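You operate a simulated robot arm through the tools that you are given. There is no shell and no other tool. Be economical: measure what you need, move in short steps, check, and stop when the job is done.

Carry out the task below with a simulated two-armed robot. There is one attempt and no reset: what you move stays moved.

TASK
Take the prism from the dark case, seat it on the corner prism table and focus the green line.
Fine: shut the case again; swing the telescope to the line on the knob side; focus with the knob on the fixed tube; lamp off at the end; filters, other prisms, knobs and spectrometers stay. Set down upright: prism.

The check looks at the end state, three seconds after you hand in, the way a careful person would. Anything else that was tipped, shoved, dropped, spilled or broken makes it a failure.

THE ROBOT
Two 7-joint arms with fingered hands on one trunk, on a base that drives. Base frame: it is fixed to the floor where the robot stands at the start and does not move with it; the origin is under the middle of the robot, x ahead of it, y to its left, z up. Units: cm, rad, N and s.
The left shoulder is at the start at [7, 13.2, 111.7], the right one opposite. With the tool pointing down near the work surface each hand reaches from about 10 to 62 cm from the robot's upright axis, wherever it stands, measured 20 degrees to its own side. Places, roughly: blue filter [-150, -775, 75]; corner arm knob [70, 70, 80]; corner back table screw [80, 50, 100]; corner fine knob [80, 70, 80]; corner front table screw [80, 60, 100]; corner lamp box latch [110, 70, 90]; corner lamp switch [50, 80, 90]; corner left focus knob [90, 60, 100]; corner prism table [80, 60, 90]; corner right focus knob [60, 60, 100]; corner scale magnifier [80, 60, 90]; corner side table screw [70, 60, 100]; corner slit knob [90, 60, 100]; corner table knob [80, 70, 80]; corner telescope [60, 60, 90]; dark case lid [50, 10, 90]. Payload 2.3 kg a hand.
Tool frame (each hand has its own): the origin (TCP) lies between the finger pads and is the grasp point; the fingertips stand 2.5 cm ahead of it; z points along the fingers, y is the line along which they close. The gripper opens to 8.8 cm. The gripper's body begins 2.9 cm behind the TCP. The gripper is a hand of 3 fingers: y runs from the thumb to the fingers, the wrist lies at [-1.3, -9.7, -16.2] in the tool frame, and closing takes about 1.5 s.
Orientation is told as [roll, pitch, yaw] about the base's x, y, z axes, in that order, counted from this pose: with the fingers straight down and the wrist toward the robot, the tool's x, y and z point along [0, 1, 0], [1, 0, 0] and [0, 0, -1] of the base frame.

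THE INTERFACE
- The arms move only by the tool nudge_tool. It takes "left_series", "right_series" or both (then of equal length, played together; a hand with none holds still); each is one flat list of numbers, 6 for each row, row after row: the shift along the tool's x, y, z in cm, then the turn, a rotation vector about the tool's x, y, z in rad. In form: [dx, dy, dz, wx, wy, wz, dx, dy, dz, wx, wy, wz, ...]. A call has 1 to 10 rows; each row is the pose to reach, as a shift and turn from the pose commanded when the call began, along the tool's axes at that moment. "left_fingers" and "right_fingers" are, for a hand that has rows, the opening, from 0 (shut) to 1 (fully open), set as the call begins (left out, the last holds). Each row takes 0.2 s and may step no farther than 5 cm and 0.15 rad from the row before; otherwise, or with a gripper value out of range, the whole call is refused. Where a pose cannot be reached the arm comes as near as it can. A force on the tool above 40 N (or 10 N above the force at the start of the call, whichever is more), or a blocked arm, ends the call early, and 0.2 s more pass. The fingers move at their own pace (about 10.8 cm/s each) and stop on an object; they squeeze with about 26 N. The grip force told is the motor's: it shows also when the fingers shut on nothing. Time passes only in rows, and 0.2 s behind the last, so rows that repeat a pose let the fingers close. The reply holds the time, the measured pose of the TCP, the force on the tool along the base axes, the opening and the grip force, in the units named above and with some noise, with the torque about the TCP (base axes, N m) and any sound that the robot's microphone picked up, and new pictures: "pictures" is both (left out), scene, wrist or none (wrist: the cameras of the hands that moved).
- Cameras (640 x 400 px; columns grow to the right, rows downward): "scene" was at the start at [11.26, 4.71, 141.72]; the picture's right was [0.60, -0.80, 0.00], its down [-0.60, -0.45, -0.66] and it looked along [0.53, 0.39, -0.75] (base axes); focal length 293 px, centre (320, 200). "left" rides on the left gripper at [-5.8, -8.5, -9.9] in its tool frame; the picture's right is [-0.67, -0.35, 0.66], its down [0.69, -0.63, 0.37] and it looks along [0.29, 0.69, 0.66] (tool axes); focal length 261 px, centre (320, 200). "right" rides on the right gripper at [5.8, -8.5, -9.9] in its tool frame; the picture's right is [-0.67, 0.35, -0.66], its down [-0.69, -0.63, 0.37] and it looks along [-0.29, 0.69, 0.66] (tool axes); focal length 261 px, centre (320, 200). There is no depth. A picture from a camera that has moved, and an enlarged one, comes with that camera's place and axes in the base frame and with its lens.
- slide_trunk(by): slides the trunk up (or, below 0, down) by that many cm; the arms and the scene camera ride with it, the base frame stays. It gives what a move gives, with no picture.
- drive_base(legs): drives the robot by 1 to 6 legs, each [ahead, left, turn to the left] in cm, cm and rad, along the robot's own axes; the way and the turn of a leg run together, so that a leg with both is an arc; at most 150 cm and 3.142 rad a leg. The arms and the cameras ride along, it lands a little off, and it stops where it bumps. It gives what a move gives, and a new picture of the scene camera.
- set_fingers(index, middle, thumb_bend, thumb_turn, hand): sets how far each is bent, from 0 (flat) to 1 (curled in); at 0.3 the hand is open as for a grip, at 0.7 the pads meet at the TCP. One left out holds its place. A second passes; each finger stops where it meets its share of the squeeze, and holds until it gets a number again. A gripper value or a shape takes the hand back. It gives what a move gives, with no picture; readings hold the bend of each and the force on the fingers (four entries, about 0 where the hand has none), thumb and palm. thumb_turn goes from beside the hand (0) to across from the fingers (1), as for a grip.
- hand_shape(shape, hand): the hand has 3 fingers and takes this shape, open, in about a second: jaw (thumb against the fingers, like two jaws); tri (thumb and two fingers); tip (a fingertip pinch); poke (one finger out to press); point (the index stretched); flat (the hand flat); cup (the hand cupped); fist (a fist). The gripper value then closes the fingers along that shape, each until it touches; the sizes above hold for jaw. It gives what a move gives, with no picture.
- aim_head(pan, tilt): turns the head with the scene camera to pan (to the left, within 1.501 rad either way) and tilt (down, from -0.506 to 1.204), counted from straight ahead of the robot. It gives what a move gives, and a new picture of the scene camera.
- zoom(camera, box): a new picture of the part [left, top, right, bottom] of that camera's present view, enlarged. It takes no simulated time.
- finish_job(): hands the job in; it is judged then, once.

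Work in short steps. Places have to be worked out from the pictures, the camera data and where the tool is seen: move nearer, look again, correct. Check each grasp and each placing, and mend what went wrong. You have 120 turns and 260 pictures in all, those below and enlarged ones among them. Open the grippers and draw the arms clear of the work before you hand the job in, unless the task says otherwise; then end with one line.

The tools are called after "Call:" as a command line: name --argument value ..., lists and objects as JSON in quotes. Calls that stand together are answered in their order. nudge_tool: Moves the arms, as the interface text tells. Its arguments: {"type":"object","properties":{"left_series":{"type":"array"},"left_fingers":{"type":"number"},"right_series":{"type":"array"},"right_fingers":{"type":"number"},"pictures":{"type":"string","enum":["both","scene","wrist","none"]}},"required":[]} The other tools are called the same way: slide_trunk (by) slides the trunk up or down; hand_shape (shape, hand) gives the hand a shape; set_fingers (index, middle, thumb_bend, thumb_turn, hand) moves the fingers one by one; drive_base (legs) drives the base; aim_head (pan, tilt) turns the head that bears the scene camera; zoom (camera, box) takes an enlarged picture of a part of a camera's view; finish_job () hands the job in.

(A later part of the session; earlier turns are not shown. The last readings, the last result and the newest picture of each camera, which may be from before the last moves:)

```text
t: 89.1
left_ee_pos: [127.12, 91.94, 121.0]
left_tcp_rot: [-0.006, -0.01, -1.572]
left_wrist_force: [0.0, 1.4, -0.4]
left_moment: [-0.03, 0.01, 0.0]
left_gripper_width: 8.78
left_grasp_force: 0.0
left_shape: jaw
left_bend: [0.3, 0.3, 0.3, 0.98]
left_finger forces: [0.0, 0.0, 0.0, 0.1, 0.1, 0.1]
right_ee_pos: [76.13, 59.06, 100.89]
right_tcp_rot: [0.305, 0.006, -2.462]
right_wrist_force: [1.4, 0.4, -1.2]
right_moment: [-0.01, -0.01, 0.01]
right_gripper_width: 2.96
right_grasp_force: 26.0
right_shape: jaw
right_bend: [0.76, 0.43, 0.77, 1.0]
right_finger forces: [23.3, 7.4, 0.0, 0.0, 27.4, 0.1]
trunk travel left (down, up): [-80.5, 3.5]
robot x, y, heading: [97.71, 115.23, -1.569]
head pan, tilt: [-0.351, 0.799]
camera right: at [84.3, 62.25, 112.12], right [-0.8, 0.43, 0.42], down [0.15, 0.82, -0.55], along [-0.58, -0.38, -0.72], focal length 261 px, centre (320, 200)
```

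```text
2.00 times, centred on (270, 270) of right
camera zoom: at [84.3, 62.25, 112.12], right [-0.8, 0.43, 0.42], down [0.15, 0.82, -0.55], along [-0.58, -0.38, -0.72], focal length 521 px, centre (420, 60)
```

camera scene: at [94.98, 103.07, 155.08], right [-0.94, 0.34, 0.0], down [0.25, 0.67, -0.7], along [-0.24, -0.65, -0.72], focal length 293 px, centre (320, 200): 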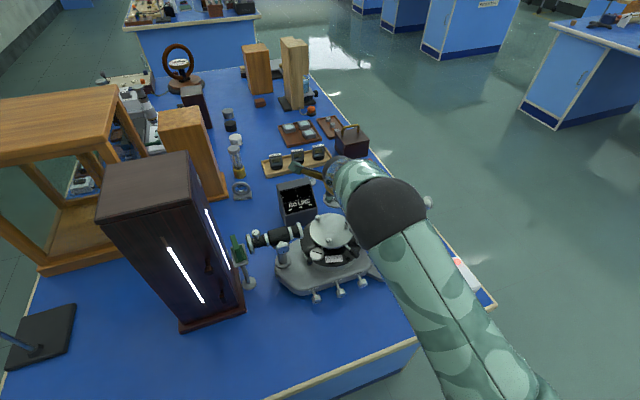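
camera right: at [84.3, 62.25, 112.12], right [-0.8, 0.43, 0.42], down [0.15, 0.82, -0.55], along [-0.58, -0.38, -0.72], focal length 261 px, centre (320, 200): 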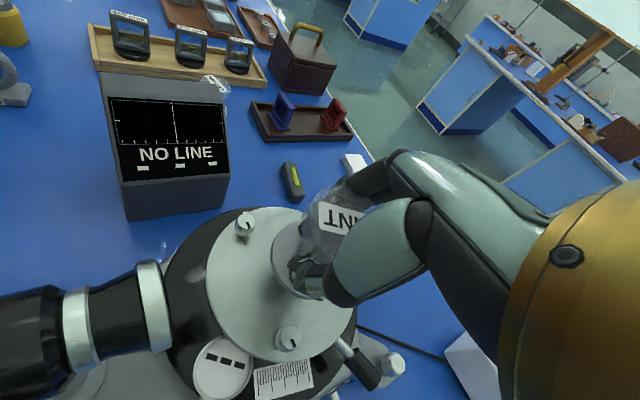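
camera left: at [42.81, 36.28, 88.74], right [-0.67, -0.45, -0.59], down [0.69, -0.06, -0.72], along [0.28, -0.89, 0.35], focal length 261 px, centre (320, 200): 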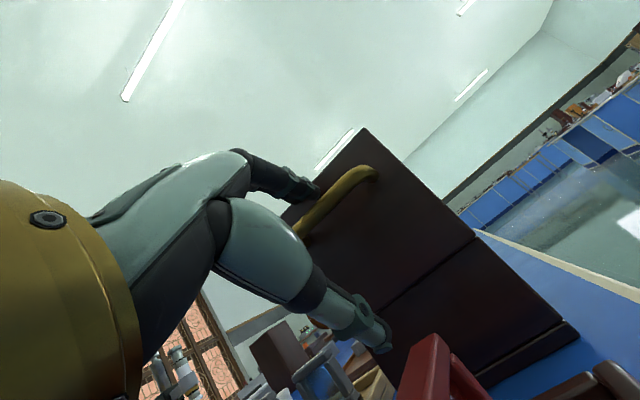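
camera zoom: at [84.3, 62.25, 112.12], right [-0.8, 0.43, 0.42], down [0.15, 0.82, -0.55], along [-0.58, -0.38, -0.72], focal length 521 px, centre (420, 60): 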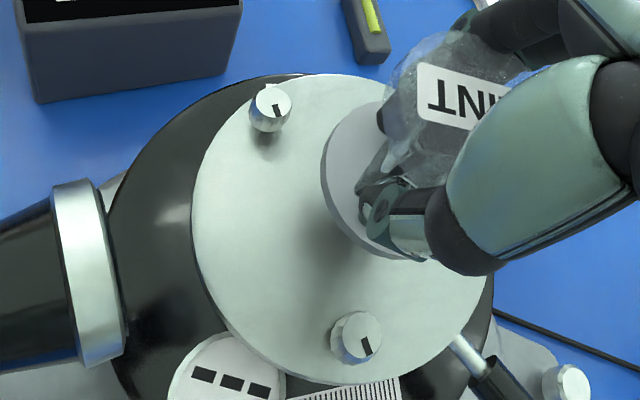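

There's a small gap left. I lower another centimetre with a slight centring shift, then read the force.

Call:
nudge_tool --right_series '[0.0, -0.15, 0.48, 0, 0, 0, -0.1, -0.15, 0.9, 0, 0, 0]' --pictures "none"

Call:
zoom --camera "right" --box '[140, 170, 400, 370]'

```text
t: 89.7
left_ee_pos: [126.97, 92.12, 120.9]
left_tcp_rot: [-0.005, -0.008, -1.574]
left_wrist_force: [0.6, 0.7, 0.3]
left_moment: [-0.01, 0.0, -0.02]
left_gripper_width: 8.79
left_grasp_force: 0.0
left_shape: jaw
left_bend: [0.3, 0.3, 0.3, 0.98]
left_finger forces: [0.0, 0.0, 0.0, 0.1, 0.0, 0.0]
right_ee_pos: [76.36, 59.02, 99.81]
right_tcp_rot: [0.304, 0.007, -2.462]
right_wrist_force: [-0.4, -0.2, -2.2]
right_moment: [-0.01, 0.0, 0.04]
right_gripper_width: 2.97
right_grasp_force: 26.0
right_shape: jaw
right_bend: [0.76, 0.43, 0.77, 1.0]
right_finger forces: [23.4, 7.4, 0.0, 0.0, 27.5, 0.0]
trunk travel left (down, up): [-80.5, 3.5]
robot x, y, heading: [97.68, 115.67, -1.565]
head pan, tilt: [-0.351, 0.799]
```

```text
2.00 times, centred on (270, 270) of right
camera zoom: at [84.54, 62.26, 111.2], right [-0.8, 0.43, 0.42], down [0.15, 0.82, -0.55], along [-0.58, -0.38, -0.72], focal length 521 px, centre (420, 60)
```

zoom: 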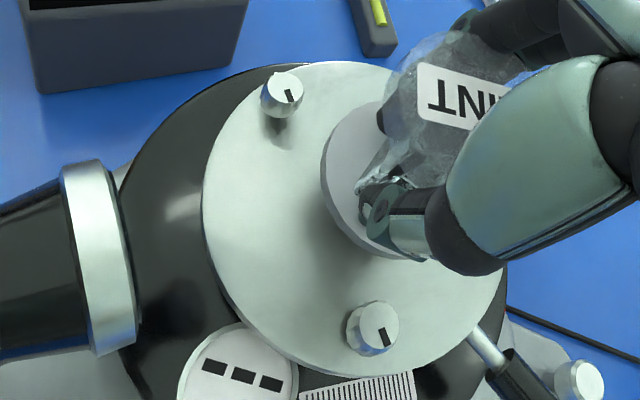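

I shift about 0.7 cm toward +x to centre, and lower another 0.7 cm.

Call:
nudge_tool --right_series '[0.2, -0.4, 0.4, 0, 0, 0, 0.14, -0.6, 0.8, 0, 0, 0]' --pictures "none"

Call:
zoom --camera "right" --box '[140, 170, 400, 370]'

```text
t: 90.3
left_ee_pos: [127.13, 91.97, 120.94]
left_tcp_rot: [-0.005, -0.008, -1.573]
left_wrist_force: [-0.2, 0.2, 0.2]
left_moment: [-0.02, 0.02, -0.01]
left_gripper_width: 8.73
left_grasp_force: 0.0
left_shape: jaw
left_bend: [0.3, 0.3, 0.3, 0.98]
left_finger forces: [0.0, 0.1, 0.2, 0.0, 0.1, 0.0]
right_ee_pos: [77.17, 59.01, 99.28]
right_tcp_rot: [0.304, 0.005, -2.462]
right_wrist_force: [0.8, 0.2, -1.2]
right_moment: [-0.02, 0.01, 0.04]
right_gripper_width: 2.95
right_grasp_force: 26.2
right_shape: jaw
right_bend: [0.76, 0.43, 0.77, 1.0]
right_finger forces: [23.2, 7.6, 0.1, 0.0, 27.4, 0.0]
trunk travel left (down, up): [-80.5, 3.5]
robot x, y, heading: [97.96, 115.39, -1.57]
head pan, tilt: [-0.351, 0.799]
```

```text
2.00 times, centred on (270, 270) of right
camera zoom: at [85.27, 62.31, 110.51], right [-0.8, 0.43, 0.42], down [0.15, 0.82, -0.55], along [-0.58, -0.38, -0.72], focal length 521 px, centre (420, 60)
```

zoom: 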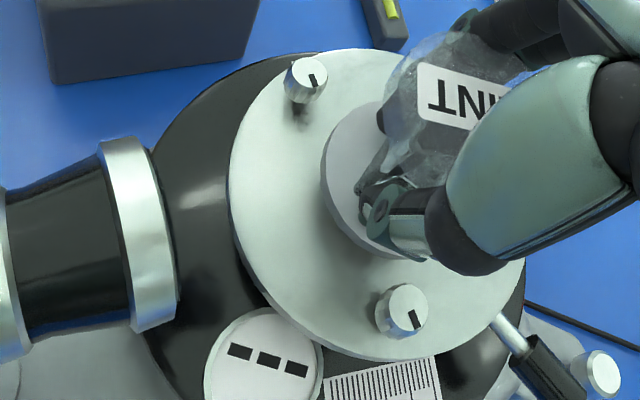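

Now well centred. I lower in 0.35 cm steps until contact.

Call:
nudge_tool --right_series '[-0.1, 0, 0.34, 0, 0, 0, -0.1, 0, 0.34, 0, 0, 0]' --pictures "none"

Call:
nudge_tool --right_series '[-0.1, 0, 0.34, 0, 0, 0, -0.1, 0, 0.34, 0, 0, 0]' --pictures "none"

Call:
zoom --camera "right" --box '[140, 170, 400, 370]'

```text
t: 90.9
left_ee_pos: [127.17, 91.97, 120.99]
left_tcp_rot: [-0.005, -0.008, -1.573]
left_wrist_force: [0.1, -0.7, 0.2]
left_moment: [0.0, 0.01, -0.03]
left_gripper_width: 8.78
left_grasp_force: 0.2
left_shape: jaw
left_bend: [0.3, 0.3, 0.3, 0.98]
left_finger forces: [0.0, 0.0, 0.0, 0.1, 0.1, 0.0]
right_ee_pos: [77.09, 58.97, 98.69]
right_tcp_rot: [0.304, 0.005, -2.462]
right_wrist_force: [-0.2, 0.3, -1.5]
right_moment: [0.01, 0.01, -0.03]
right_gripper_width: 2.94
right_grasp_force: 25.5
right_shape: jaw
right_bend: [0.76, 0.43, 0.77, 1.0]
right_finger forces: [23.3, 7.5, 0.0, 0.1, 27.4, 0.0]
trunk travel left (down, up): [-80.5, 3.5]
robot x, y, heading: [97.8, 115.45, -1.573]
head pan, tilt: [-0.351, 0.799]
```

```text
t: 91.5
left_ee_pos: [127.14, 91.95, 121.0]
left_tcp_rot: [-0.005, -0.009, -1.574]
left_wrist_force: [0.8, -1.0, 0.6]
left_moment: [-0.01, -0.01, -0.03]
left_gripper_width: 8.77
left_grasp_force: 0.0
left_shape: jaw
left_bend: [0.3, 0.3, 0.3, 0.98]
left_finger forces: [0.0, 0.0, 0.1, 0.0, 0.0, 0.0]
right_ee_pos: [77.1, 59.06, 98.48]
right_tcp_rot: [0.304, 0.005, -2.462]
right_wrist_force: [0.7, -0.1, -1.5]
right_moment: [0.0, -0.03, 0.0]
right_gripper_width: 2.95
right_grasp_force: 26.5
right_shape: jaw
right_bend: [0.76, 0.43, 0.77, 1.0]
right_finger forces: [23.3, 7.5, 0.1, 0.1, 27.4, 0.0]
trunk travel left (down, up): [-80.5, 3.5]
robot x, y, heading: [97.58, 115.72, -1.568]
head pan, tilt: [-0.351, 0.799]
```

```text
2.00 times, centred on (270, 270) of right
camera zoom: at [85.27, 62.31, 109.84], right [-0.8, 0.43, 0.42], down [0.15, 0.82, -0.55], along [-0.58, -0.38, -0.72], focal length 521 px, centre (420, 60)
```

zoom: 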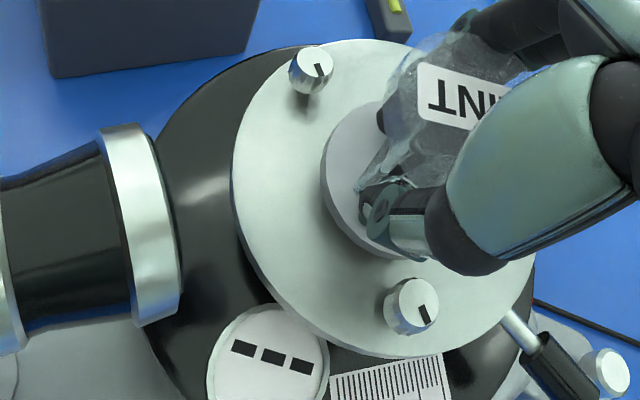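

Still no contact, so I continue down.

Call:
nudge_tool --right_series '[-0.1, 0, 0.34, 0, 0, 0, -0.2, 0, 0.68, 0, 0, 0]' --pictures "none"

Call:
nudge_tool --right_series '[-0.1, 0, 0.3, 0, 0, 0, -0.1, 0, 0.3, 0, 0, 0]' --pictures "none"

Call:
zoom --camera "right" --box '[140, 170, 400, 370]'

```text
t: 92.1
left_ee_pos: [127.12, 92.1, 120.93]
left_tcp_rot: [-0.006, -0.008, -1.573]
left_wrist_force: [-0.1, -0.6, -0.2]
left_moment: [0.0, -0.07, 0.01]
left_gripper_width: 8.77
left_grasp_force: 0.1
left_shape: jaw
left_bend: [0.3, 0.3, 0.3, 0.98]
left_finger forces: [0.1, 0.1, 0.1, 0.0, 0.1, 0.1]
right_ee_pos: [77.04, 59.03, 97.87]
right_tcp_rot: [0.304, 0.004, -2.463]
right_wrist_force: [0.1, 1.1, -0.4]
right_moment: [0.03, 0.01, -0.03]
right_gripper_width: 2.94
right_grasp_force: 26.1
right_shape: jaw
right_bend: [0.76, 0.43, 0.77, 1.0]
right_finger forces: [23.3, 7.6, 0.1, 0.0, 27.4, 0.1]
trunk travel left (down, up): [-80.5, 3.5]
robot x, y, heading: [97.7, 115.77, -1.573]
head pan, tilt: [-0.351, 0.799]
```

```text
t: 92.7
left_ee_pos: [126.99, 91.95, 120.93]
left_tcp_rot: [-0.005, -0.009, -1.572]
left_wrist_force: [0.4, 0.7, -0.7]
left_moment: [0.01, 0.0, -0.01]
left_gripper_width: 8.77
left_grasp_force: 0.0
left_shape: jaw
left_bend: [0.3, 0.3, 0.3, 0.98]
left_finger forces: [0.1, 0.0, 0.0, 0.0, 0.0, 0.1]
right_ee_pos: [77.18, 59.02, 97.35]
right_tcp_rot: [0.304, 0.006, -2.464]
right_wrist_force: [-1.2, 1.0, -1.2]
right_moment: [-0.01, 0.02, 0.03]
right_gripper_width: 2.94
right_grasp_force: 25.9
right_shape: jaw
right_bend: [0.76, 0.43, 0.77, 1.0]
right_finger forces: [23.3, 7.6, 0.0, 0.0, 27.5, 0.0]
trunk travel left (down, up): [-80.5, 3.5]
robot x, y, heading: [97.81, 115.51, -1.572]
head pan, tilt: [-0.351, 0.799]
```

```text
2.00 times, centred on (270, 270) of right
camera zoom: at [85.25, 62.35, 108.81], right [-0.8, 0.43, 0.42], down [0.15, 0.82, -0.55], along [-0.58, -0.38, -0.72], focal length 521 px, centre (420, 60)
```

zoom: 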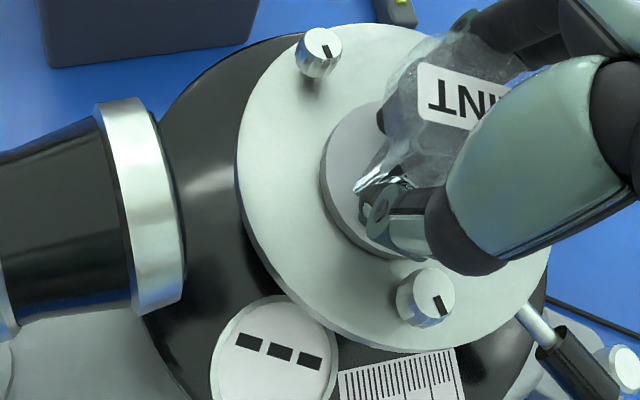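

Nearly seated; continue by small steps.

Call:
nudge_tool --right_series '[-0.1, 0, 0.3, 0, 0, 0]' --pictures "none"

Call:
nudge_tool --right_series '[-0.1, 0, 0.3, 0, 0, 0]' --pictures "none"

Call:
zoom --camera "right" --box '[140, 170, 400, 370]'

```text
t: 93.1
left_ee_pos: [127.1, 92.1, 120.95]
left_tcp_rot: [-0.005, -0.009, -1.574]
left_wrist_force: [-0.8, -0.2, -0.4]
left_moment: [0.0, -0.01, -0.05]
left_gripper_width: 8.79
left_grasp_force: 0.0
left_shape: jaw
left_bend: [0.3, 0.3, 0.3, 0.98]
left_finger forces: [0.1, 0.0, 0.1, 0.0, 0.0, 0.0]
right_ee_pos: [77.19, 59.1, 97.28]
right_tcp_rot: [0.305, 0.004, -2.463]
right_wrist_force: [0.2, -0.4, 2.2]
right_moment: [0.02, 0.03, 0.01]
right_gripper_width: 2.94
right_grasp_force: 26.2
right_shape: jaw
right_bend: [0.76, 0.43, 0.77, 1.0]
right_finger forces: [24.0, 9.2, 0.0, 0.0, 27.4, 0.1]
trunk travel left (down, up): [-80.5, 3.5]
robot x, y, heading: [97.9, 115.88, -1.573]
head pan, tilt: [-0.351, 0.799]
```

```text
t: 93.5
left_ee_pos: [127.22, 92.25, 121.01]
left_tcp_rot: [-0.009, -0.012, -1.573]
left_wrist_force: [-0.7, -0.2, -0.1]
left_moment: [0.04, -0.02, 0.02]
left_gripper_width: 8.78
left_grasp_force: 0.0
left_shape: jaw
left_bend: [0.3, 0.3, 0.3, 0.98]
left_finger forces: [0.0, 0.0, 0.0, 0.0, 0.0, 0.0]
right_ee_pos: [77.24, 59.24, 97.14]
right_tcp_rot: [0.31, -0.002, -2.463]
right_wrist_force: [-1.7, -4.6, 14.7]
right_moment: [-0.02, 0.18, 0.05]
right_gripper_width: 2.97
right_grasp_force: 26.4
right_shape: jaw
right_bend: [0.76, 0.43, 0.77, 1.0]
right_finger forces: [26.6, 15.3, 0.0, 0.1, 26.5, 0.0]
trunk travel left (down, up): [-80.5, 3.5]
robot x, y, heading: [97.65, 115.62, -1.572]
head pan, tilt: [-0.351, 0.799]
```

```text
2.00 times, centred on (270, 270) of right
camera zoom: at [85.36, 62.58, 108.5], right [-0.8, 0.43, 0.42], down [0.15, 0.82, -0.56], along [-0.59, -0.38, -0.72], focal length 521 px, centre (420, 60)
```

zoom: 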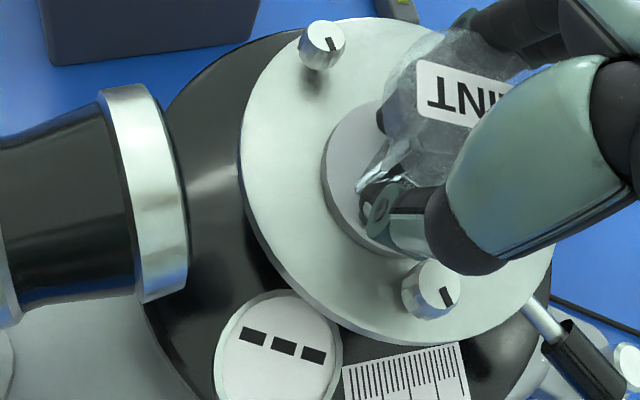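

Contact. I relax the force and open the fingers gently.

Call:
nudge_tool --right_series '[0.1, 0, -0.3, 0, 0, 0]' --pictures "none"

Call:
nudge_tool --right_series '[0, 0, 0, 0, 0, 0, 0, 0, 0, 0, 0, 0, 0, 0, 0, 0, 0, 0, 0, 0, 0, 0, 0, 0, 0, 0, 0, 0, 0, 0]' --right_fingers 0.75 --pictures "wrist"

```text
t: 93.9
left_ee_pos: [127.09, 92.15, 121.01]
left_tcp_rot: [-0.007, -0.011, -1.574]
left_wrist_force: [0.1, 0.8, 0.6]
left_moment: [-0.03, -0.01, -0.01]
left_gripper_width: 8.76
left_grasp_force: 0.1
left_shape: jaw
left_bend: [0.3, 0.3, 0.3, 0.98]
left_finger forces: [0.0, 0.0, 0.0, 0.0, 0.1, 0.0]
right_ee_pos: [77.24, 59.21, 97.15]
right_tcp_rot: [0.304, 0.003, -2.464]
right_wrist_force: [-0.8, -2.0, 7.7]
right_moment: [0.0, 0.09, 0.06]
right_gripper_width: 2.98
right_grasp_force: 26.2
right_shape: jaw
right_bend: [0.76, 0.43, 0.77, 1.0]
right_finger forces: [25.1, 11.9, 0.1, 0.0, 27.1, 0.1]
trunk travel left (down, up): [-80.5, 3.5]
robot x, y, heading: [97.59, 115.92, -1.568]
head pan, tilt: [-0.351, 0.799]
```

```text
t: 95.1
left_ee_pos: [127.14, 92.07, 121.03]
left_tcp_rot: [-0.005, -0.009, -1.572]
left_wrist_force: [0.7, 0.3, -0.3]
left_moment: [0.0, -0.01, -0.02]
left_gripper_width: 8.75
left_grasp_force: 0.0
left_shape: jaw
left_bend: [0.3, 0.3, 0.3, 0.98]
left_finger forces: [0.1, 0.0, 0.1, 0.0, 0.0, 0.0]
right_ee_pos: [77.18, 59.09, 97.11]
right_tcp_rot: [0.304, 0.006, -2.463]
right_wrist_force: [0.1, 0.5, 0.1]
right_moment: [-0.03, -0.02, -0.01]
right_gripper_width: 6.58
right_grasp_force: 0.0
right_shape: jaw
right_bend: [0.27, 0.36, 0.54, 0.99]
right_finger forces: [0.0, 0.0, 0.1, 0.0, 0.1, 0.0]
trunk travel left (down, up): [-80.5, 3.5]
robot x, y, heading: [97.43, 115.42, -1.571]
head pan, tilt: [-0.351, 0.799]
camera right: at [85.28, 62.34, 108.49], right [-0.8, 0.43, 0.42], down [0.15, 0.82, -0.55], along [-0.58, -0.38, -0.72], focal length 261 px, centre (320, 200)
```

right: 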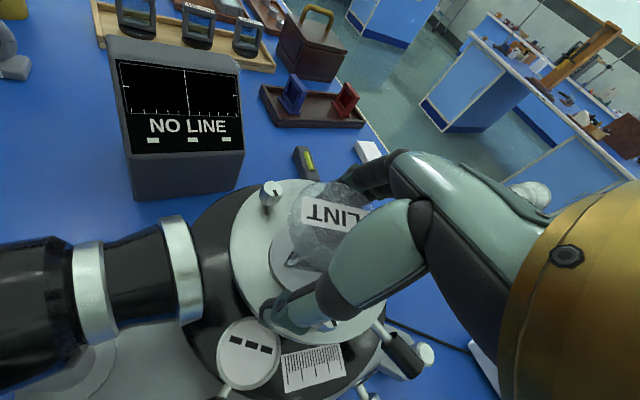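

Released and standing. I withdraw straight back along the fingers and look.

Call:
nudge_tool --right_series '[0, 0, -2, 0, 0, 0, 0, 0, -5, 0, 0, 0, 0, 0, -9, 0, 0, 0, 0, 0, -13, 0, 0, 0]' --pictures "wrist"

Call:
zoom --camera "right" --box '[60, 60, 380, 330]'

```text
t: 96.1
left_ee_pos: [127.17, 92.19, 121.0]
left_tcp_rot: [-0.005, -0.011, -1.574]
left_wrist_force: [0.2, -0.9, -0.6]
left_moment: [0.0, 0.01, -0.01]
left_gripper_width: 8.78
left_grasp_force: 0.2
left_shape: jaw
left_bend: [0.3, 0.3, 0.3, 0.98]
left_finger forces: [0.0, 0.0, 0.1, 0.0, 0.1, 0.1]
right_ee_pos: [74.59, 62.1, 109.67]
right_tcp_rot: [0.307, 0.005, -2.463]
right_wrist_force: [-0.2, -0.3, 0.0]
right_moment: [-0.01, 0.01, 0.01]
right_gripper_width: 6.56
right_grasp_force: 0.0
right_shape: jaw
right_bend: [0.27, 0.36, 0.54, 0.99]
right_finger forces: [0.0, 0.0, 0.1, 0.0, 0.1, 0.0]
trunk travel left (down, up): [-80.5, 3.5]
robot x, y, heading: [98.2, 115.76, -1.571]
head pan, tilt: [-0.351, 0.799]
camera right: at [82.81, 65.45, 121.05], right [-0.8, 0.43, 0.42], down [0.15, 0.82, -0.55], along [-0.58, -0.38, -0.72], focal length 261 px, centre (320, 200)
```

right: 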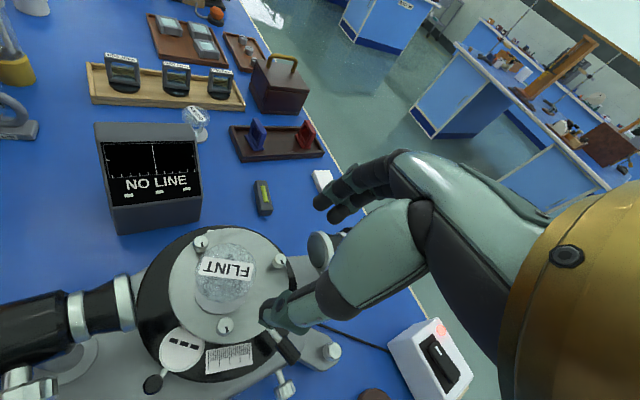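

```text
1.48 times, centred on (220, 195) of right
camera zoom: at [82.81, 65.45, 121.05], right [-0.8, 0.43, 0.42], down [0.15, 0.82, -0.55], along [-0.58, -0.38, -0.72], focal length 386 px, centre (468, 207)
```

zoom: 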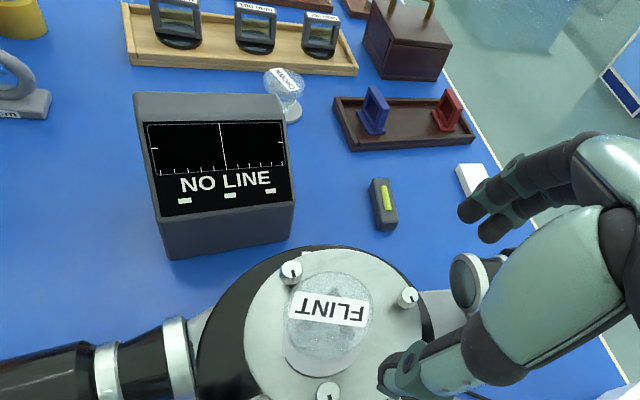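

The FLINT prism stands seated between the screws. I now retract the right hand up and back.

Call:
nudge_tool --right_series '[1.18, 0, -3.82, 0, 0, 0, 1.19, -2.04, -6.96, 0, 0, 0, 0.47, -5.1, -9.28, 0, 0, 0, -1.3, -8.78, -10.87, 0, 0, 0, -3.05, -12.86, -11.41, 0, 0, 0, -4.82, -16.93, -11.95, 0, 0, 0, -6.57, -21, -12.5, 0, 0, 0, -9.54, -23.5, -13.4, 0, 0, 0]' --pictures "none"

Call:
nudge_tool --right_series '[0, 0, 0, 0, -0.14, 0, 0, 0, 0, 0, -0.28, 0, 0, 0, 0, 0, -0.3, -0.1, 0, 0, 0, 0, -0.3, -0.23, 0, 0, 0, 0, -0.3, -0.36, 0, 0, 0, 0, -0.3, -0.49, 0, 0, 0, 0, -0.3, -0.62, 0, 0, 0, 0, -0.3, -0.75]' --pictures "scene"

Call:
zoom --camera "scene" --box '[230, 170, 440, 310]'

```text
t: 97.9
left_ee_pos: [127.05, 92.16, 121.13]
left_tcp_rot: [-0.007, -0.011, -1.574]
left_wrist_force: [-0.1, 0.1, 0.6]
left_moment: [0.03, 0.02, -0.03]
left_gripper_width: 8.77
left_grasp_force: 0.2
left_shape: jaw
left_bend: [0.3, 0.3, 0.3, 0.98]
left_finger forces: [0.1, 0.0, 0.0, 0.0, 0.0, 0.0]
right_ee_pos: [81.31, 74.79, 117.74]
right_tcp_rot: [0.307, 0.007, -2.461]
right_wrist_force: [-1.1, 0.0, 0.6]
right_moment: [0.0, -0.05, 0.01]
right_gripper_width: 6.56
right_grasp_force: 0.1
right_shape: jaw
right_bend: [0.27, 0.36, 0.54, 0.99]
right_finger forces: [0.0, 0.0, 0.1, 0.1, 0.0, 0.0]
right hand out of reach, approached as far as the arm can: row 5, 6, 7, 8
trunk travel left (down, up): [-80.5, 3.5]
robot x, y, heading: [97.63, 115.73, -1.573]
head pan, tilt: [-0.351, 0.799]
```

```text
t: 99.7
left_ee_pos: [127.06, 92.11, 120.99]
left_tcp_rot: [-0.004, -0.009, -1.571]
left_wrist_force: [-0.4, 0.1, 0.1]
left_moment: [0.0, 0.0, -0.01]
left_gripper_width: 8.76
left_grasp_force: 0.1
left_shape: jaw
left_bend: [0.3, 0.3, 0.3, 0.98]
left_finger forces: [0.0, 0.1, 0.0, 0.0, 0.0, 0.0]
right_ee_pos: [81.37, 74.56, 117.87]
right_tcp_rot: [-0.047, -0.097, -1.719]
right_wrist_force: [-0.3, -0.6, 0.4]
right_moment: [-0.01, 0.0, -0.01]
right_gripper_width: 6.59
right_grasp_force: 0.0
right_shape: jaw
right_bend: [0.27, 0.36, 0.54, 0.99]
right_finger forces: [0.1, 0.1, 0.0, 0.1, 0.0, 0.0]
trunk travel left (down, up): [-80.5, 3.5]
robot x, y, heading: [98.1, 115.62, -1.574]
head pan, tilt: [-0.351, 0.799]
camera scene: at [94.92, 103.14, 155.09], right [-0.94, 0.34, 0.0], down [0.25, 0.67, -0.7], along [-0.24, -0.65, -0.72], focal length 293 px, centre (320, 200)
```

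scene: 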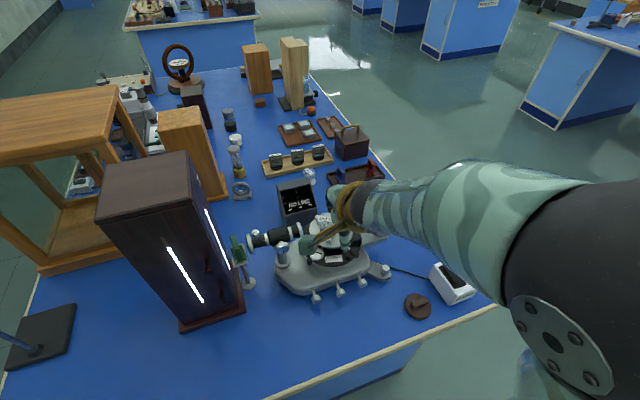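

```text
2.86 times, centred on (335, 240) of scene
camera zoom: at [94.92, 103.14, 155.09], right [-0.94, 0.34, 0.0], down [0.25, 0.67, -0.7], along [-0.24, -0.65, -0.72], focal length 838 px, centre (277, 86)
```

zoom: 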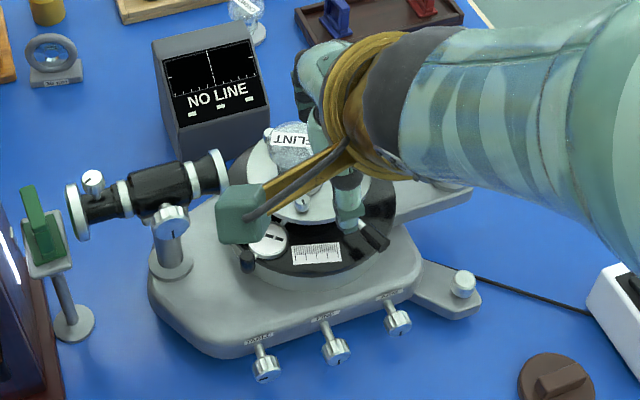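

I pull back further, then shift the robot to line up with the telescope.

Call:
nudge_tool --right_series '[1.4, -4, -0.5, 0.03, 0, -0.05, 2.8, -8, -1, 0.06, 0.03, -0.1, 4.2, -12, -1.5, 0.09, 0.04, -0.15, 5.7, -16, -2, 0.09, 0.04, -0.15]' --pictures "none"

Call:
drive_base --legs '[[-4, -32, 0], [3.5, 0, 0]]'

Call:
aim_head --pan 0.05 --tilt 0.85

```text
t: 100.7
left_ee_pos: [127.41, 92.07, 120.9]
left_tcp_rot: [-0.01, -0.009, -1.57]
left_wrist_force: [-0.1, -0.4, -0.1]
left_moment: [0.0, 0.04, 0.01]
left_gripper_width: 8.78
left_grasp_force: 0.1
left_shape: jaw
left_bend: [0.3, 0.3, 0.3, 0.98]
left_finger forces: [0.1, 0.0, 0.1, 0.0, 0.0, 0.0]
right_ee_pos: [90.79, 88.68, 119.19]
right_tcp_rot: [-0.018, 0.0, -1.576]
right_wrist_force: [-0.1, -0.6, 0.7]
right_moment: [-0.01, -0.02, 0.0]
right_gripper_width: 6.6
right_grasp_force: 0.1
right_shape: jaw
right_bend: [0.27, 0.36, 0.54, 0.99]
right_finger forces: [0.1, 0.0, 0.1, 0.0, 0.0, 0.0]
right hand out of reach, approached as far as the arm can: row 1, 3, 4
trunk travel left (down, up): [-80.5, 3.5]
robot x, y, heading: [97.46, 115.93, -1.571]
head pan, tilt: [-0.351, 0.799]
```

```text
t: 103.3
left_ee_pos: [95.09, 93.28, 121.16]
left_tcp_rot: [-0.006, -0.017, -1.574]
left_wrist_force: [0.1, -0.5, 0.5]
left_moment: [-0.01, -0.01, 0.0]
left_gripper_width: 8.75
left_grasp_force: 0.1
left_shape: jaw
left_bend: [0.3, 0.3, 0.3, 0.98]
left_finger forces: [0.0, 0.0, 0.0, 0.0, 0.0, 0.0]
right_ee_pos: [58.55, 89.85, 119.32]
right_tcp_rot: [-0.013, -0.005, -1.574]
right_wrist_force: [-0.6, 0.0, -0.3]
right_moment: [-0.01, 0.01, -0.04]
right_gripper_width: 6.61
right_grasp_force: 0.0
right_shape: jaw
right_bend: [0.27, 0.36, 0.54, 0.99]
right_finger forces: [0.0, 0.1, 0.0, 0.0, 0.0, 0.0]
trunk travel left (down, up): [-80.5, 3.5]
robot x, y, heading: [65.72, 116.14, -1.577]
head pan, tilt: [-0.351, 0.799]
camera scene: at [63.02, 104.61, 155.17], right [-0.94, 0.35, 0.0], down [0.25, 0.67, -0.7], along [-0.24, -0.66, -0.71], focal length 293 px, centre (320, 200)
```

scene: 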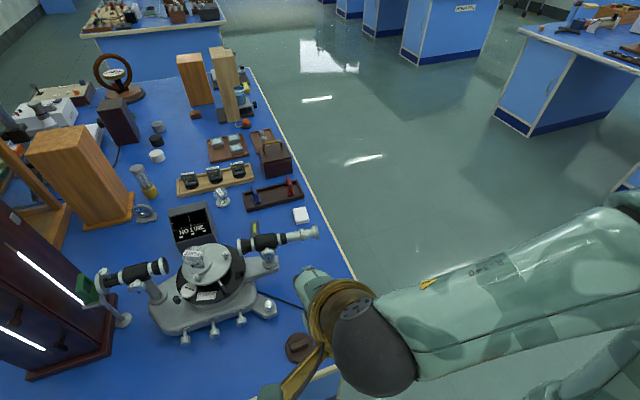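

```text
t: 104.2
left_ee_pos: [95.1, 92.46, 120.93]
left_tcp_rot: [-0.005, -0.009, -1.574]
left_wrist_force: [-0.1, 0.7, 0.1]
left_moment: [-0.02, 0.0, 0.01]
left_gripper_width: 8.78
left_grasp_force: 0.0
left_shape: jaw
left_bend: [0.3, 0.3, 0.3, 0.98]
left_finger forces: [0.0, 0.0, 0.1, 0.0, 0.0, 0.1]
right_ee_pos: [58.63, 89.3, 119.11]
right_tcp_rot: [-0.014, 0.001, -1.576]
right_wrist_force: [0.5, -0.7, -0.3]
right_moment: [-0.02, -0.03, -0.02]
right_gripper_width: 6.59
right_grasp_force: 0.2
right_shape: jaw
right_bend: [0.27, 0.36, 0.54, 0.99]
right_finger forces: [0.0, 0.0, 0.0, 0.1, 0.1, 0.0]
trunk travel left (down, up): [-80.5, 3.5]
robot x, y, heading: [65.58, 116.3, -1.569]
head pan, tilt: [0.051, 0.85]
camera scene: at [66.18, 103.36, 154.68], right [-1.0, -0.05, 0.0], down [-0.04, 0.75, -0.66], along [0.03, -0.66, -0.75], focal length 293 px, centre (320, 200)
```

scene: 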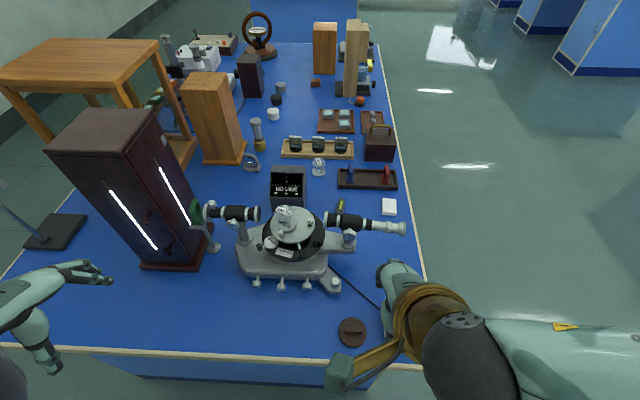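

Call:
zoom --camera "scene" --box '[220, 160, 420, 310]'

Call:
zoom --camera "scene" --box '[260, 160, 320, 215]'

```text
2.67 times, centred on (320, 235) of scene
camera zoom: at [66.18, 103.36, 154.68], right [-1.0, -0.05, 0.0], down [-0.04, 0.75, -0.66], along [0.03, -0.66, -0.75], focal length 782 px, centre (320, 107)
```

zoom: 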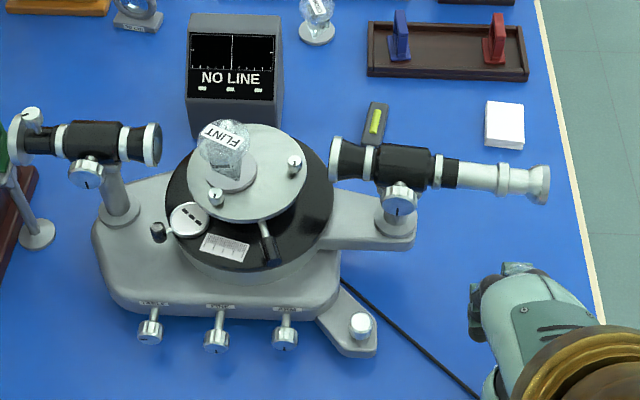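

```text
7.27 times, centred on (290, 188) of scene
camera zoom: at [66.18, 103.36, 154.68], right [-1.0, -0.05, 0.0], down [-0.04, 0.75, -0.66], along [0.03, -0.66, -0.75], focal length 2132 px, centre (538, 291)
```

zoom: 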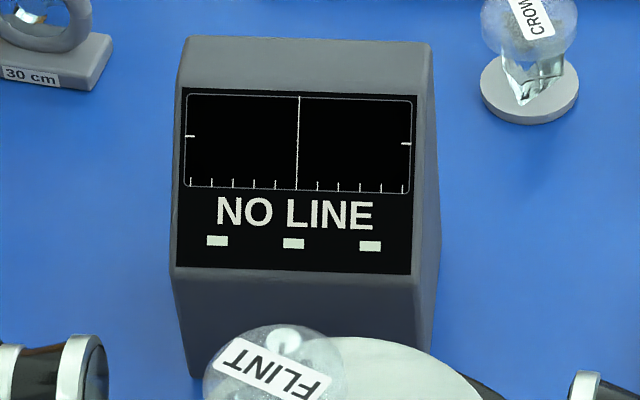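

The prism stands upright on the table. The telescope axis runs from (66.5,58.3) to (48,60.5) at z≈96.3. I bring the right hand open over the draw tube at (54,59.6), above it first.

Call:
nudge_tool --right_series '[-0.7, 4.3, 1, 0, 0, 0.02, -1.4, 8.6, 2, 0, 0, 0.04, -2.1, 12.9, 3.5, 0, 0, 0.06, -2.8, 17.2, 5, 0, 0, 0.08, -3.5, 21.5, 6.5, 0, 0, 0.1, -4.1, 25.7, 8.5, 0, 0, 0.115, -4.6, 29.8, 10.5, 0, 0, 0.115]' --right_fingers 1 --pictures "both"

```text
t: 105.8
left_ee_pos: [94.98, 92.48, 120.91]
left_tcp_rot: [-0.006, -0.007, -1.575]
left_wrist_force: [0.4, 0.2, 0.3]
left_moment: [0.01, -0.02, 0.03]
left_gripper_width: 8.77
left_grasp_force: 0.0
left_shape: jaw
left_bend: [0.3, 0.3, 0.3, 0.98]
left_finger forces: [0.0, 0.1, 0.0, 0.0, 0.0, 0.0]
right_ee_pos: [53.66, 59.16, 108.51]
right_tcp_rot: [-0.014, 0.002, -1.692]
right_wrist_force: [0.6, -0.3, 0.0]
right_moment: [0.07, 0.01, 0.03]
right_gripper_width: 8.78
right_grasp_force: 0.0
right_shape: jaw
right_bend: [0.3, 0.3, 0.3, 0.98]
right_finger forces: [0.1, 0.1, 0.0, 0.1, 0.1, 0.0]
trunk travel left (down, up): [-80.5, 3.5]
robot x, y, heading: [66.06, 116.29, -1.575]
head pan, tilt: [0.051, 0.85]
camera scene: at [66.12, 103.15, 154.67], right [-1.0, -0.05, 0.0], down [-0.04, 0.75, -0.66], along [0.03, -0.66, -0.75], focal length 293 px, centre (320, 200)
camera right: at [60.48, 66.78, 118.59], right [-0.7, -0.27, 0.66], down [-0.61, 0.71, -0.35], along [-0.38, -0.65, -0.66], focal length 261 px, centre (320, 200)
```

scene: 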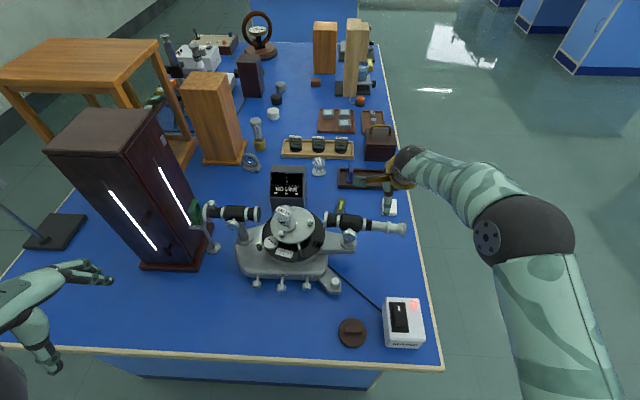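
right: 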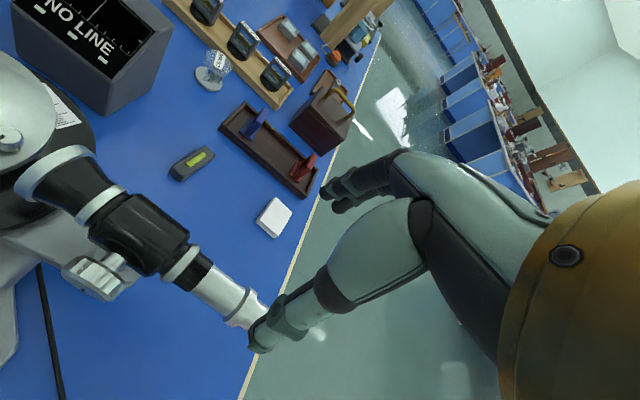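

The tube lies under the jaw. I lower so it lies between the thumb and fingers without closing.

Call:
nudge_tool --right_series '[0.5, -0.3, 4, 0, 0, 0, 1, -0.5, 8, 0, 0, 0, 1, -0.5, 11.7, 0, 0, 0]' --pictures "wrist"

Call:
zoom --camera "scene" --box '[280, 140, 440, 270]'

```text
t: 106.6
left_ee_pos: [94.94, 92.49, 121.06]
left_tcp_rot: [-0.006, -0.01, -1.576]
left_wrist_force: [0.6, -0.2, 1.0]
left_moment: [0.0, 0.02, 0.02]
left_gripper_width: 8.78
left_grasp_force: 0.1
left_shape: jaw
left_bend: [0.3, 0.3, 0.3, 0.98]
left_finger forces: [0.1, 0.1, 0.0, 0.1, 0.0, 0.0]
right_ee_pos: [54.56, 59.45, 97.0]
right_tcp_rot: [-0.012, -0.002, -1.691]
right_wrist_force: [-0.8, 0.2, 0.0]
right_moment: [0.0, -0.01, 0.02]
right_gripper_width: 8.77
right_grasp_force: 0.0
right_shape: jaw
right_bend: [0.3, 0.3, 0.3, 0.98]
right_finger forces: [0.0, 0.0, 0.1, 0.0, 0.0, 0.1]
trunk travel left (down, up): [-80.5, 3.5]
robot x, y, heading: [66.05, 116.22, -1.572]
head pan, tilt: [0.051, 0.85]
camera right: at [61.42, 67.27, 106.89], right [-0.7, -0.27, 0.67], down [-0.61, 0.71, -0.36], along [-0.38, -0.65, -0.66], focal length 261 px, centre (320, 200)
```

right: 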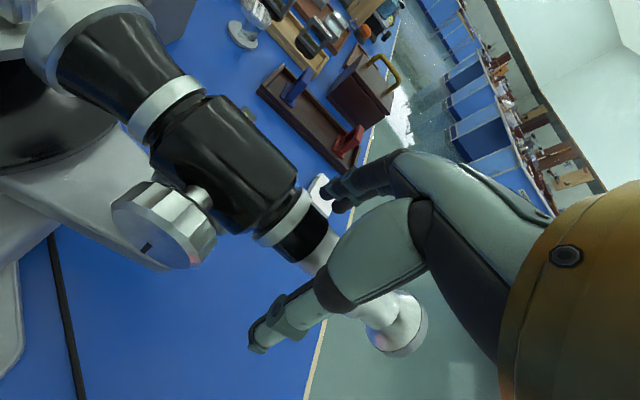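

```text
3.08 times, centred on (360, 205) of scene
camera zoom: at [66.12, 103.36, 154.69], right [-1.0, -0.05, 0.0], down [-0.04, 0.75, -0.66], along [0.03, -0.66, -0.75], focal length 902 px, centre (197, 185)
```

zoom: 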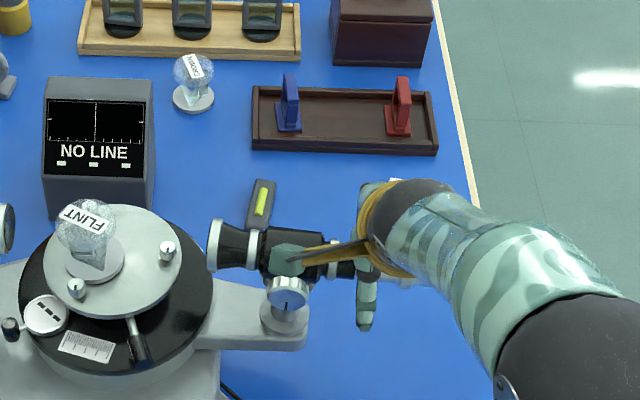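

The draw tube is straddled. I narrow the jaw and drag the telescope along its circle about (75.5, 57.2) toward the knob side, first by about 20°.

Call:
nudge_tool --right_series '[0, 0, 0, 0, 0, 0, 0, 0, 0, 0, 0, 0, 0, 0, 0, 0, 0, 0, 0, -1.2, 0, 0, 0, 0.06, 0.13, -2.52, 0, 0, 0, 0.12, 0.3, -3.8, 0, 0, 0, 0.18, 0.56, -5.05, 0, 0, 0, 0.24, 0.9, -6.3, 0, 0, 0, 0.3, 1.29, -7.52, 0, 0, 0, 0.365]' --right_fingers 0.45 --pictures "scene"

Call:
zoom --camera "scene" --box '[250, 150, 410, 280]'

```text
t: 108.6
left_ee_pos: [95.09, 92.54, 121.09]
left_tcp_rot: [-0.005, -0.011, -1.575]
left_wrist_force: [0.4, 0.3, -0.2]
left_moment: [-0.04, 0.0, -0.03]
left_gripper_width: 8.77
left_grasp_force: 0.1
left_shape: jaw
left_bend: [0.3, 0.3, 0.3, 0.98]
left_finger forces: [0.0, 0.0, 0.0, 0.0, 0.0, 0.1]
right_ee_pos: [56.62, 67.12, 97.03]
right_tcp_rot: [-0.015, -0.008, -2.057]
right_wrist_force: [-0.5, 0.0, 0.3]
right_moment: [-0.01, 0.02, -0.02]
right_gripper_width: 3.99
right_grasp_force: 0.0
right_shape: jaw
right_bend: [0.74, 0.46, 0.71, 1.0]
right_finger forces: [0.0, 0.1, 0.0, 0.0, 0.0, 0.0]
trunk travel left (down, up): [-80.5, 3.5]
robot x, y, heading: [66.01, 116.17, -1.577]
head pan, tilt: [0.051, 0.85]
camera scene: at [66.2, 103.45, 154.69], right [-1.0, -0.05, 0.0], down [-0.04, 0.75, -0.66], along [0.03, -0.66, -0.75], focal length 293 px, centre (320, 200)
```

scene: 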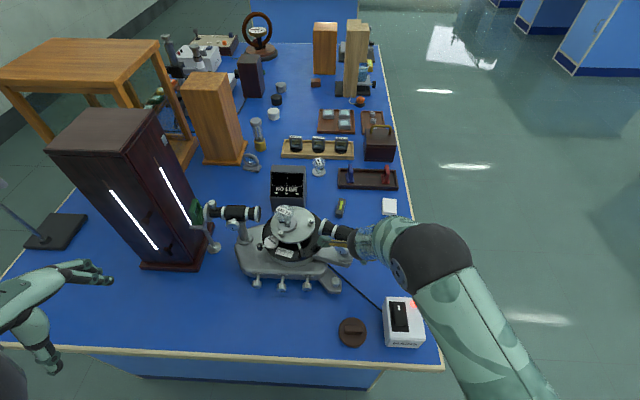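

```text
3.08 times, centred on (330, 215) of scene
camera zoom: at [66.2, 103.45, 154.69], right [-1.0, -0.05, 0.0], down [-0.04, 0.75, -0.66], along [0.03, -0.66, -0.75], focal length 902 px, centre (289, 154)
```

zoom: 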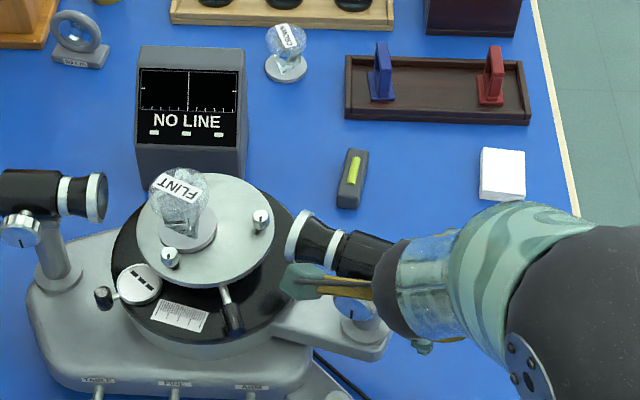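

It swings freely. I continue in smaller steps, watching the display.

Call:
nudge_tool --right_series '[0.05, -1.2, 0, 0, 0, 0.05, 0.16, -2.36, 0, 0, 0, 0.105, 0.3, -3.5, 0, 0, 0, 0.16, 0.52, -4.57, 0, 0, 0, 0.21]' --pictures "none"

Call:
zoom --camera "scene" --box '[250, 150, 410, 280]'

```text
t: 109.6
left_ee_pos: [95.07, 92.58, 120.9]
left_tcp_rot: [-0.005, -0.009, -1.574]
left_wrist_force: [0.1, 0.7, 0.5]
left_moment: [-0.03, 0.0, -0.03]
left_gripper_width: 8.77
left_grasp_force: 0.1
left_shape: jaw
left_bend: [0.3, 0.3, 0.3, 0.98]
left_finger forces: [0.1, 0.0, 0.1, 0.0, 0.0, 0.0]
right_ee_pos: [59.23, 70.97, 96.99]
right_tcp_rot: [-0.012, -0.008, -2.266]
right_wrist_force: [-0.5, 0.7, 0.2]
right_moment: [-0.03, 0.03, -0.01]
right_gripper_width: 3.99
right_grasp_force: 0.0
right_shape: jaw
right_bend: [0.74, 0.46, 0.71, 1.0]
right_finger forces: [0.0, 0.1, 0.0, 0.0, 0.0, 0.0]
trunk travel left (down, up): [-80.5, 3.5]
robot x, y, heading: [66.13, 116.29, -1.572]
head pan, tilt: [0.051, 0.85]
```

```text
3.08 times, centred on (330, 215) of scene
camera zoom: at [66.19, 103.44, 154.69], right [-1.0, -0.05, 0.0], down [-0.04, 0.75, -0.66], along [0.03, -0.66, -0.75], focal length 902 px, centre (289, 154)
```

zoom: 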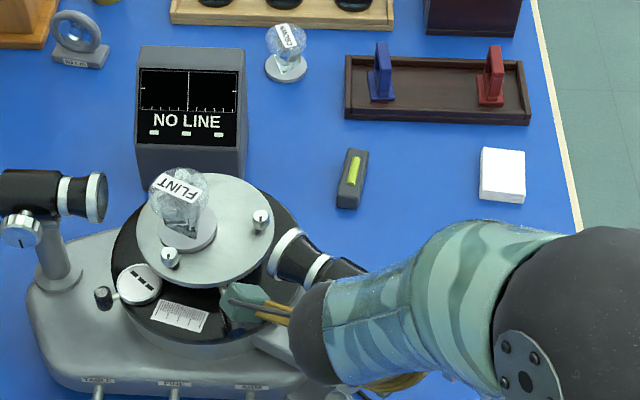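

Still no line at about 38–40° deviation. I continue to about 46°.

Call:
nudge_tool --right_series '[0.05, -1.1, 0, 0, 0, 0.05, 0.13, -2.14, 0, 0, 0, 0.1, 0.13, -2.14, 0, 0, 0, 0.1]' --pictures "none"

Call:
zoom --camera "scene" --box '[250, 150, 410, 280]'

```text
t: 110.4
left_ee_pos: [95.1, 92.41, 120.91]
left_tcp_rot: [-0.006, -0.009, -1.573]
left_wrist_force: [0.8, -0.4, 0.1]
left_moment: [0.07, -0.01, 0.01]
left_gripper_width: 8.77
left_grasp_force: 0.1
left_shape: jaw
left_bend: [0.3, 0.3, 0.3, 0.98]
left_finger forces: [0.0, 0.1, 0.0, 0.0, 0.0, 0.0]
right_ee_pos: [60.75, 72.6, 96.93]
right_tcp_rot: [-0.01, -0.008, -2.367]
right_wrist_force: [0.4, 0.4, -0.4]
right_moment: [0.0, 0.01, -0.02]
right_gripper_width: 4.0
right_grasp_force: 0.0
right_shape: jaw
right_bend: [0.74, 0.46, 0.71, 1.0]
right_finger forces: [0.1, 0.0, 0.0, 0.0, 0.0, 0.0]
trunk travel left (down, up): [-80.5, 3.5]
robot x, y, heading: [65.89, 116.49, -1.574]
head pan, tilt: [0.051, 0.85]
```

```text
3.08 times, centred on (330, 215) of scene
camera zoom: at [66.21, 103.4, 154.69], right [-1.0, -0.05, 0.0], down [-0.04, 0.75, -0.66], along [0.03, -0.66, -0.75], focal length 902 px, centre (289, 154)
```

zoom: 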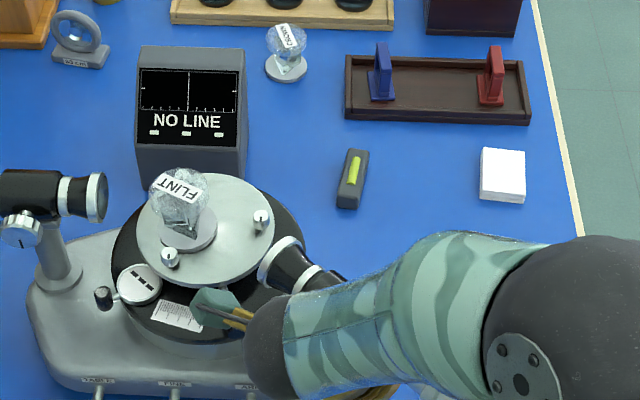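

The telescope is at about 44–45°. I step about 2° more at a time.

Call:
nudge_tool --right_series '[0.05, -0.75, 0, 0, 0, 0.035, 0.05, -0.75, 0, 0, 0, 0.035]' --pictures "none"

Call:
zoom --camera "scene" --box '[265, 160, 345, 230]'

Call:
nudge_tool --right_series '[0.05, -0.75, 0, 0, 0, 0.035, 0.05, -0.75, 0, 0, 0, 0.035]' --pictures "none"

Call:
zoom --camera "scene" --box '[265, 160, 345, 230]'

```text
t: 111.0
left_ee_pos: [95.07, 92.51, 120.91]
left_tcp_rot: [-0.004, -0.01, -1.574]
left_wrist_force: [0.2, 0.3, 0.4]
left_moment: [-0.03, 0.03, 0.0]
left_gripper_width: 8.78
left_grasp_force: 0.1
left_shape: jaw
left_bend: [0.3, 0.3, 0.3, 0.98]
left_finger forces: [0.1, 0.0, 0.0, 0.1, 0.0, 0.0]
right_ee_pos: [61.27, 72.92, 97.0]
right_tcp_rot: [-0.01, -0.011, -2.402]
right_wrist_force: [0.8, -0.2, -0.1]
right_moment: [0.0, 0.0, 0.02]
right_gripper_width: 3.99
right_grasp_force: 0.0
right_shape: jaw
right_bend: [0.74, 0.46, 0.71, 1.0]
right_finger forces: [0.1, 0.0, 0.0, 0.0, 0.0, 0.1]
trunk travel left (down, up): [-80.5, 3.5]
robot x, y, heading: [65.68, 116.33, -1.571]
head pan, tilt: [0.051, 0.85]
```

```text
5.71 times, centred on (305, 195) of scene
camera zoom: at [66.22, 103.43, 154.69], right [-1.0, -0.05, 0.0], down [-0.04, 0.75, -0.66], along [0.03, -0.66, -0.75], focal length 1675 px, centre (406, 229)
```

zoom: 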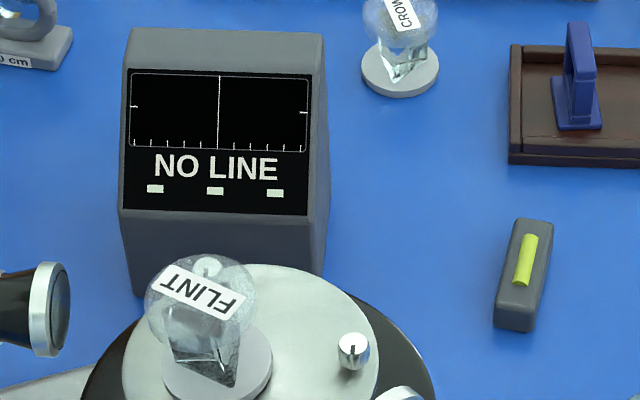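

```text
t: 111.6
left_ee_pos: [95.16, 92.51, 120.98]
left_tcp_rot: [-0.004, -0.011, -1.575]
left_wrist_force: [0.5, 0.5, 0.4]
left_moment: [-0.01, 0.01, 0.03]
left_gripper_width: 8.77
left_grasp_force: 0.0
left_shape: jaw
left_bend: [0.3, 0.3, 0.3, 0.98]
left_finger forces: [0.1, 0.1, 0.0, 0.1, 0.0, 0.0]
right_ee_pos: [61.8, 73.51, 96.94]
right_tcp_rot: [-0.01, -0.01, -2.436]
right_wrist_force: [-0.1, -1.0, -0.5]
right_moment: [0.04, 0.02, 0.02]
right_gripper_width: 4.0
right_grasp_force: 0.0
right_shape: jaw
right_bend: [0.74, 0.46, 0.71, 1.0]
right_finger forces: [0.0, 0.0, 0.0, 0.1, 0.0, 0.1]
trunk travel left (down, up): [-80.5, 3.5]
robot x, y, heading: [66.01, 116.58, -1.575]
head pan, tilt: [0.051, 0.85]
```

```text
5.71 times, centred on (305, 195) of scene
camera zoom: at [66.22, 103.44, 154.69], right [-1.0, -0.05, 0.0], down [-0.04, 0.75, -0.66], along [0.03, -0.66, -0.75], focal length 1675 px, centre (406, 229)
```

zoom: 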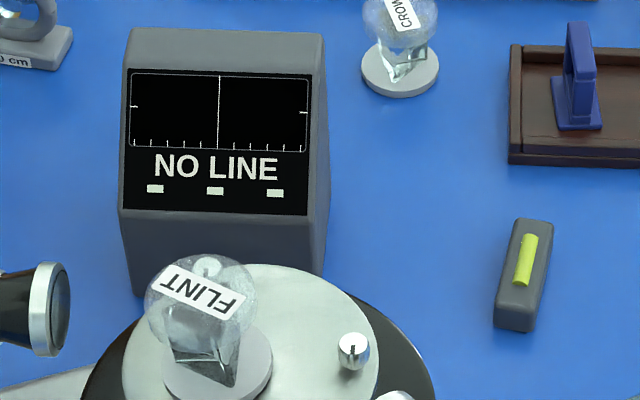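

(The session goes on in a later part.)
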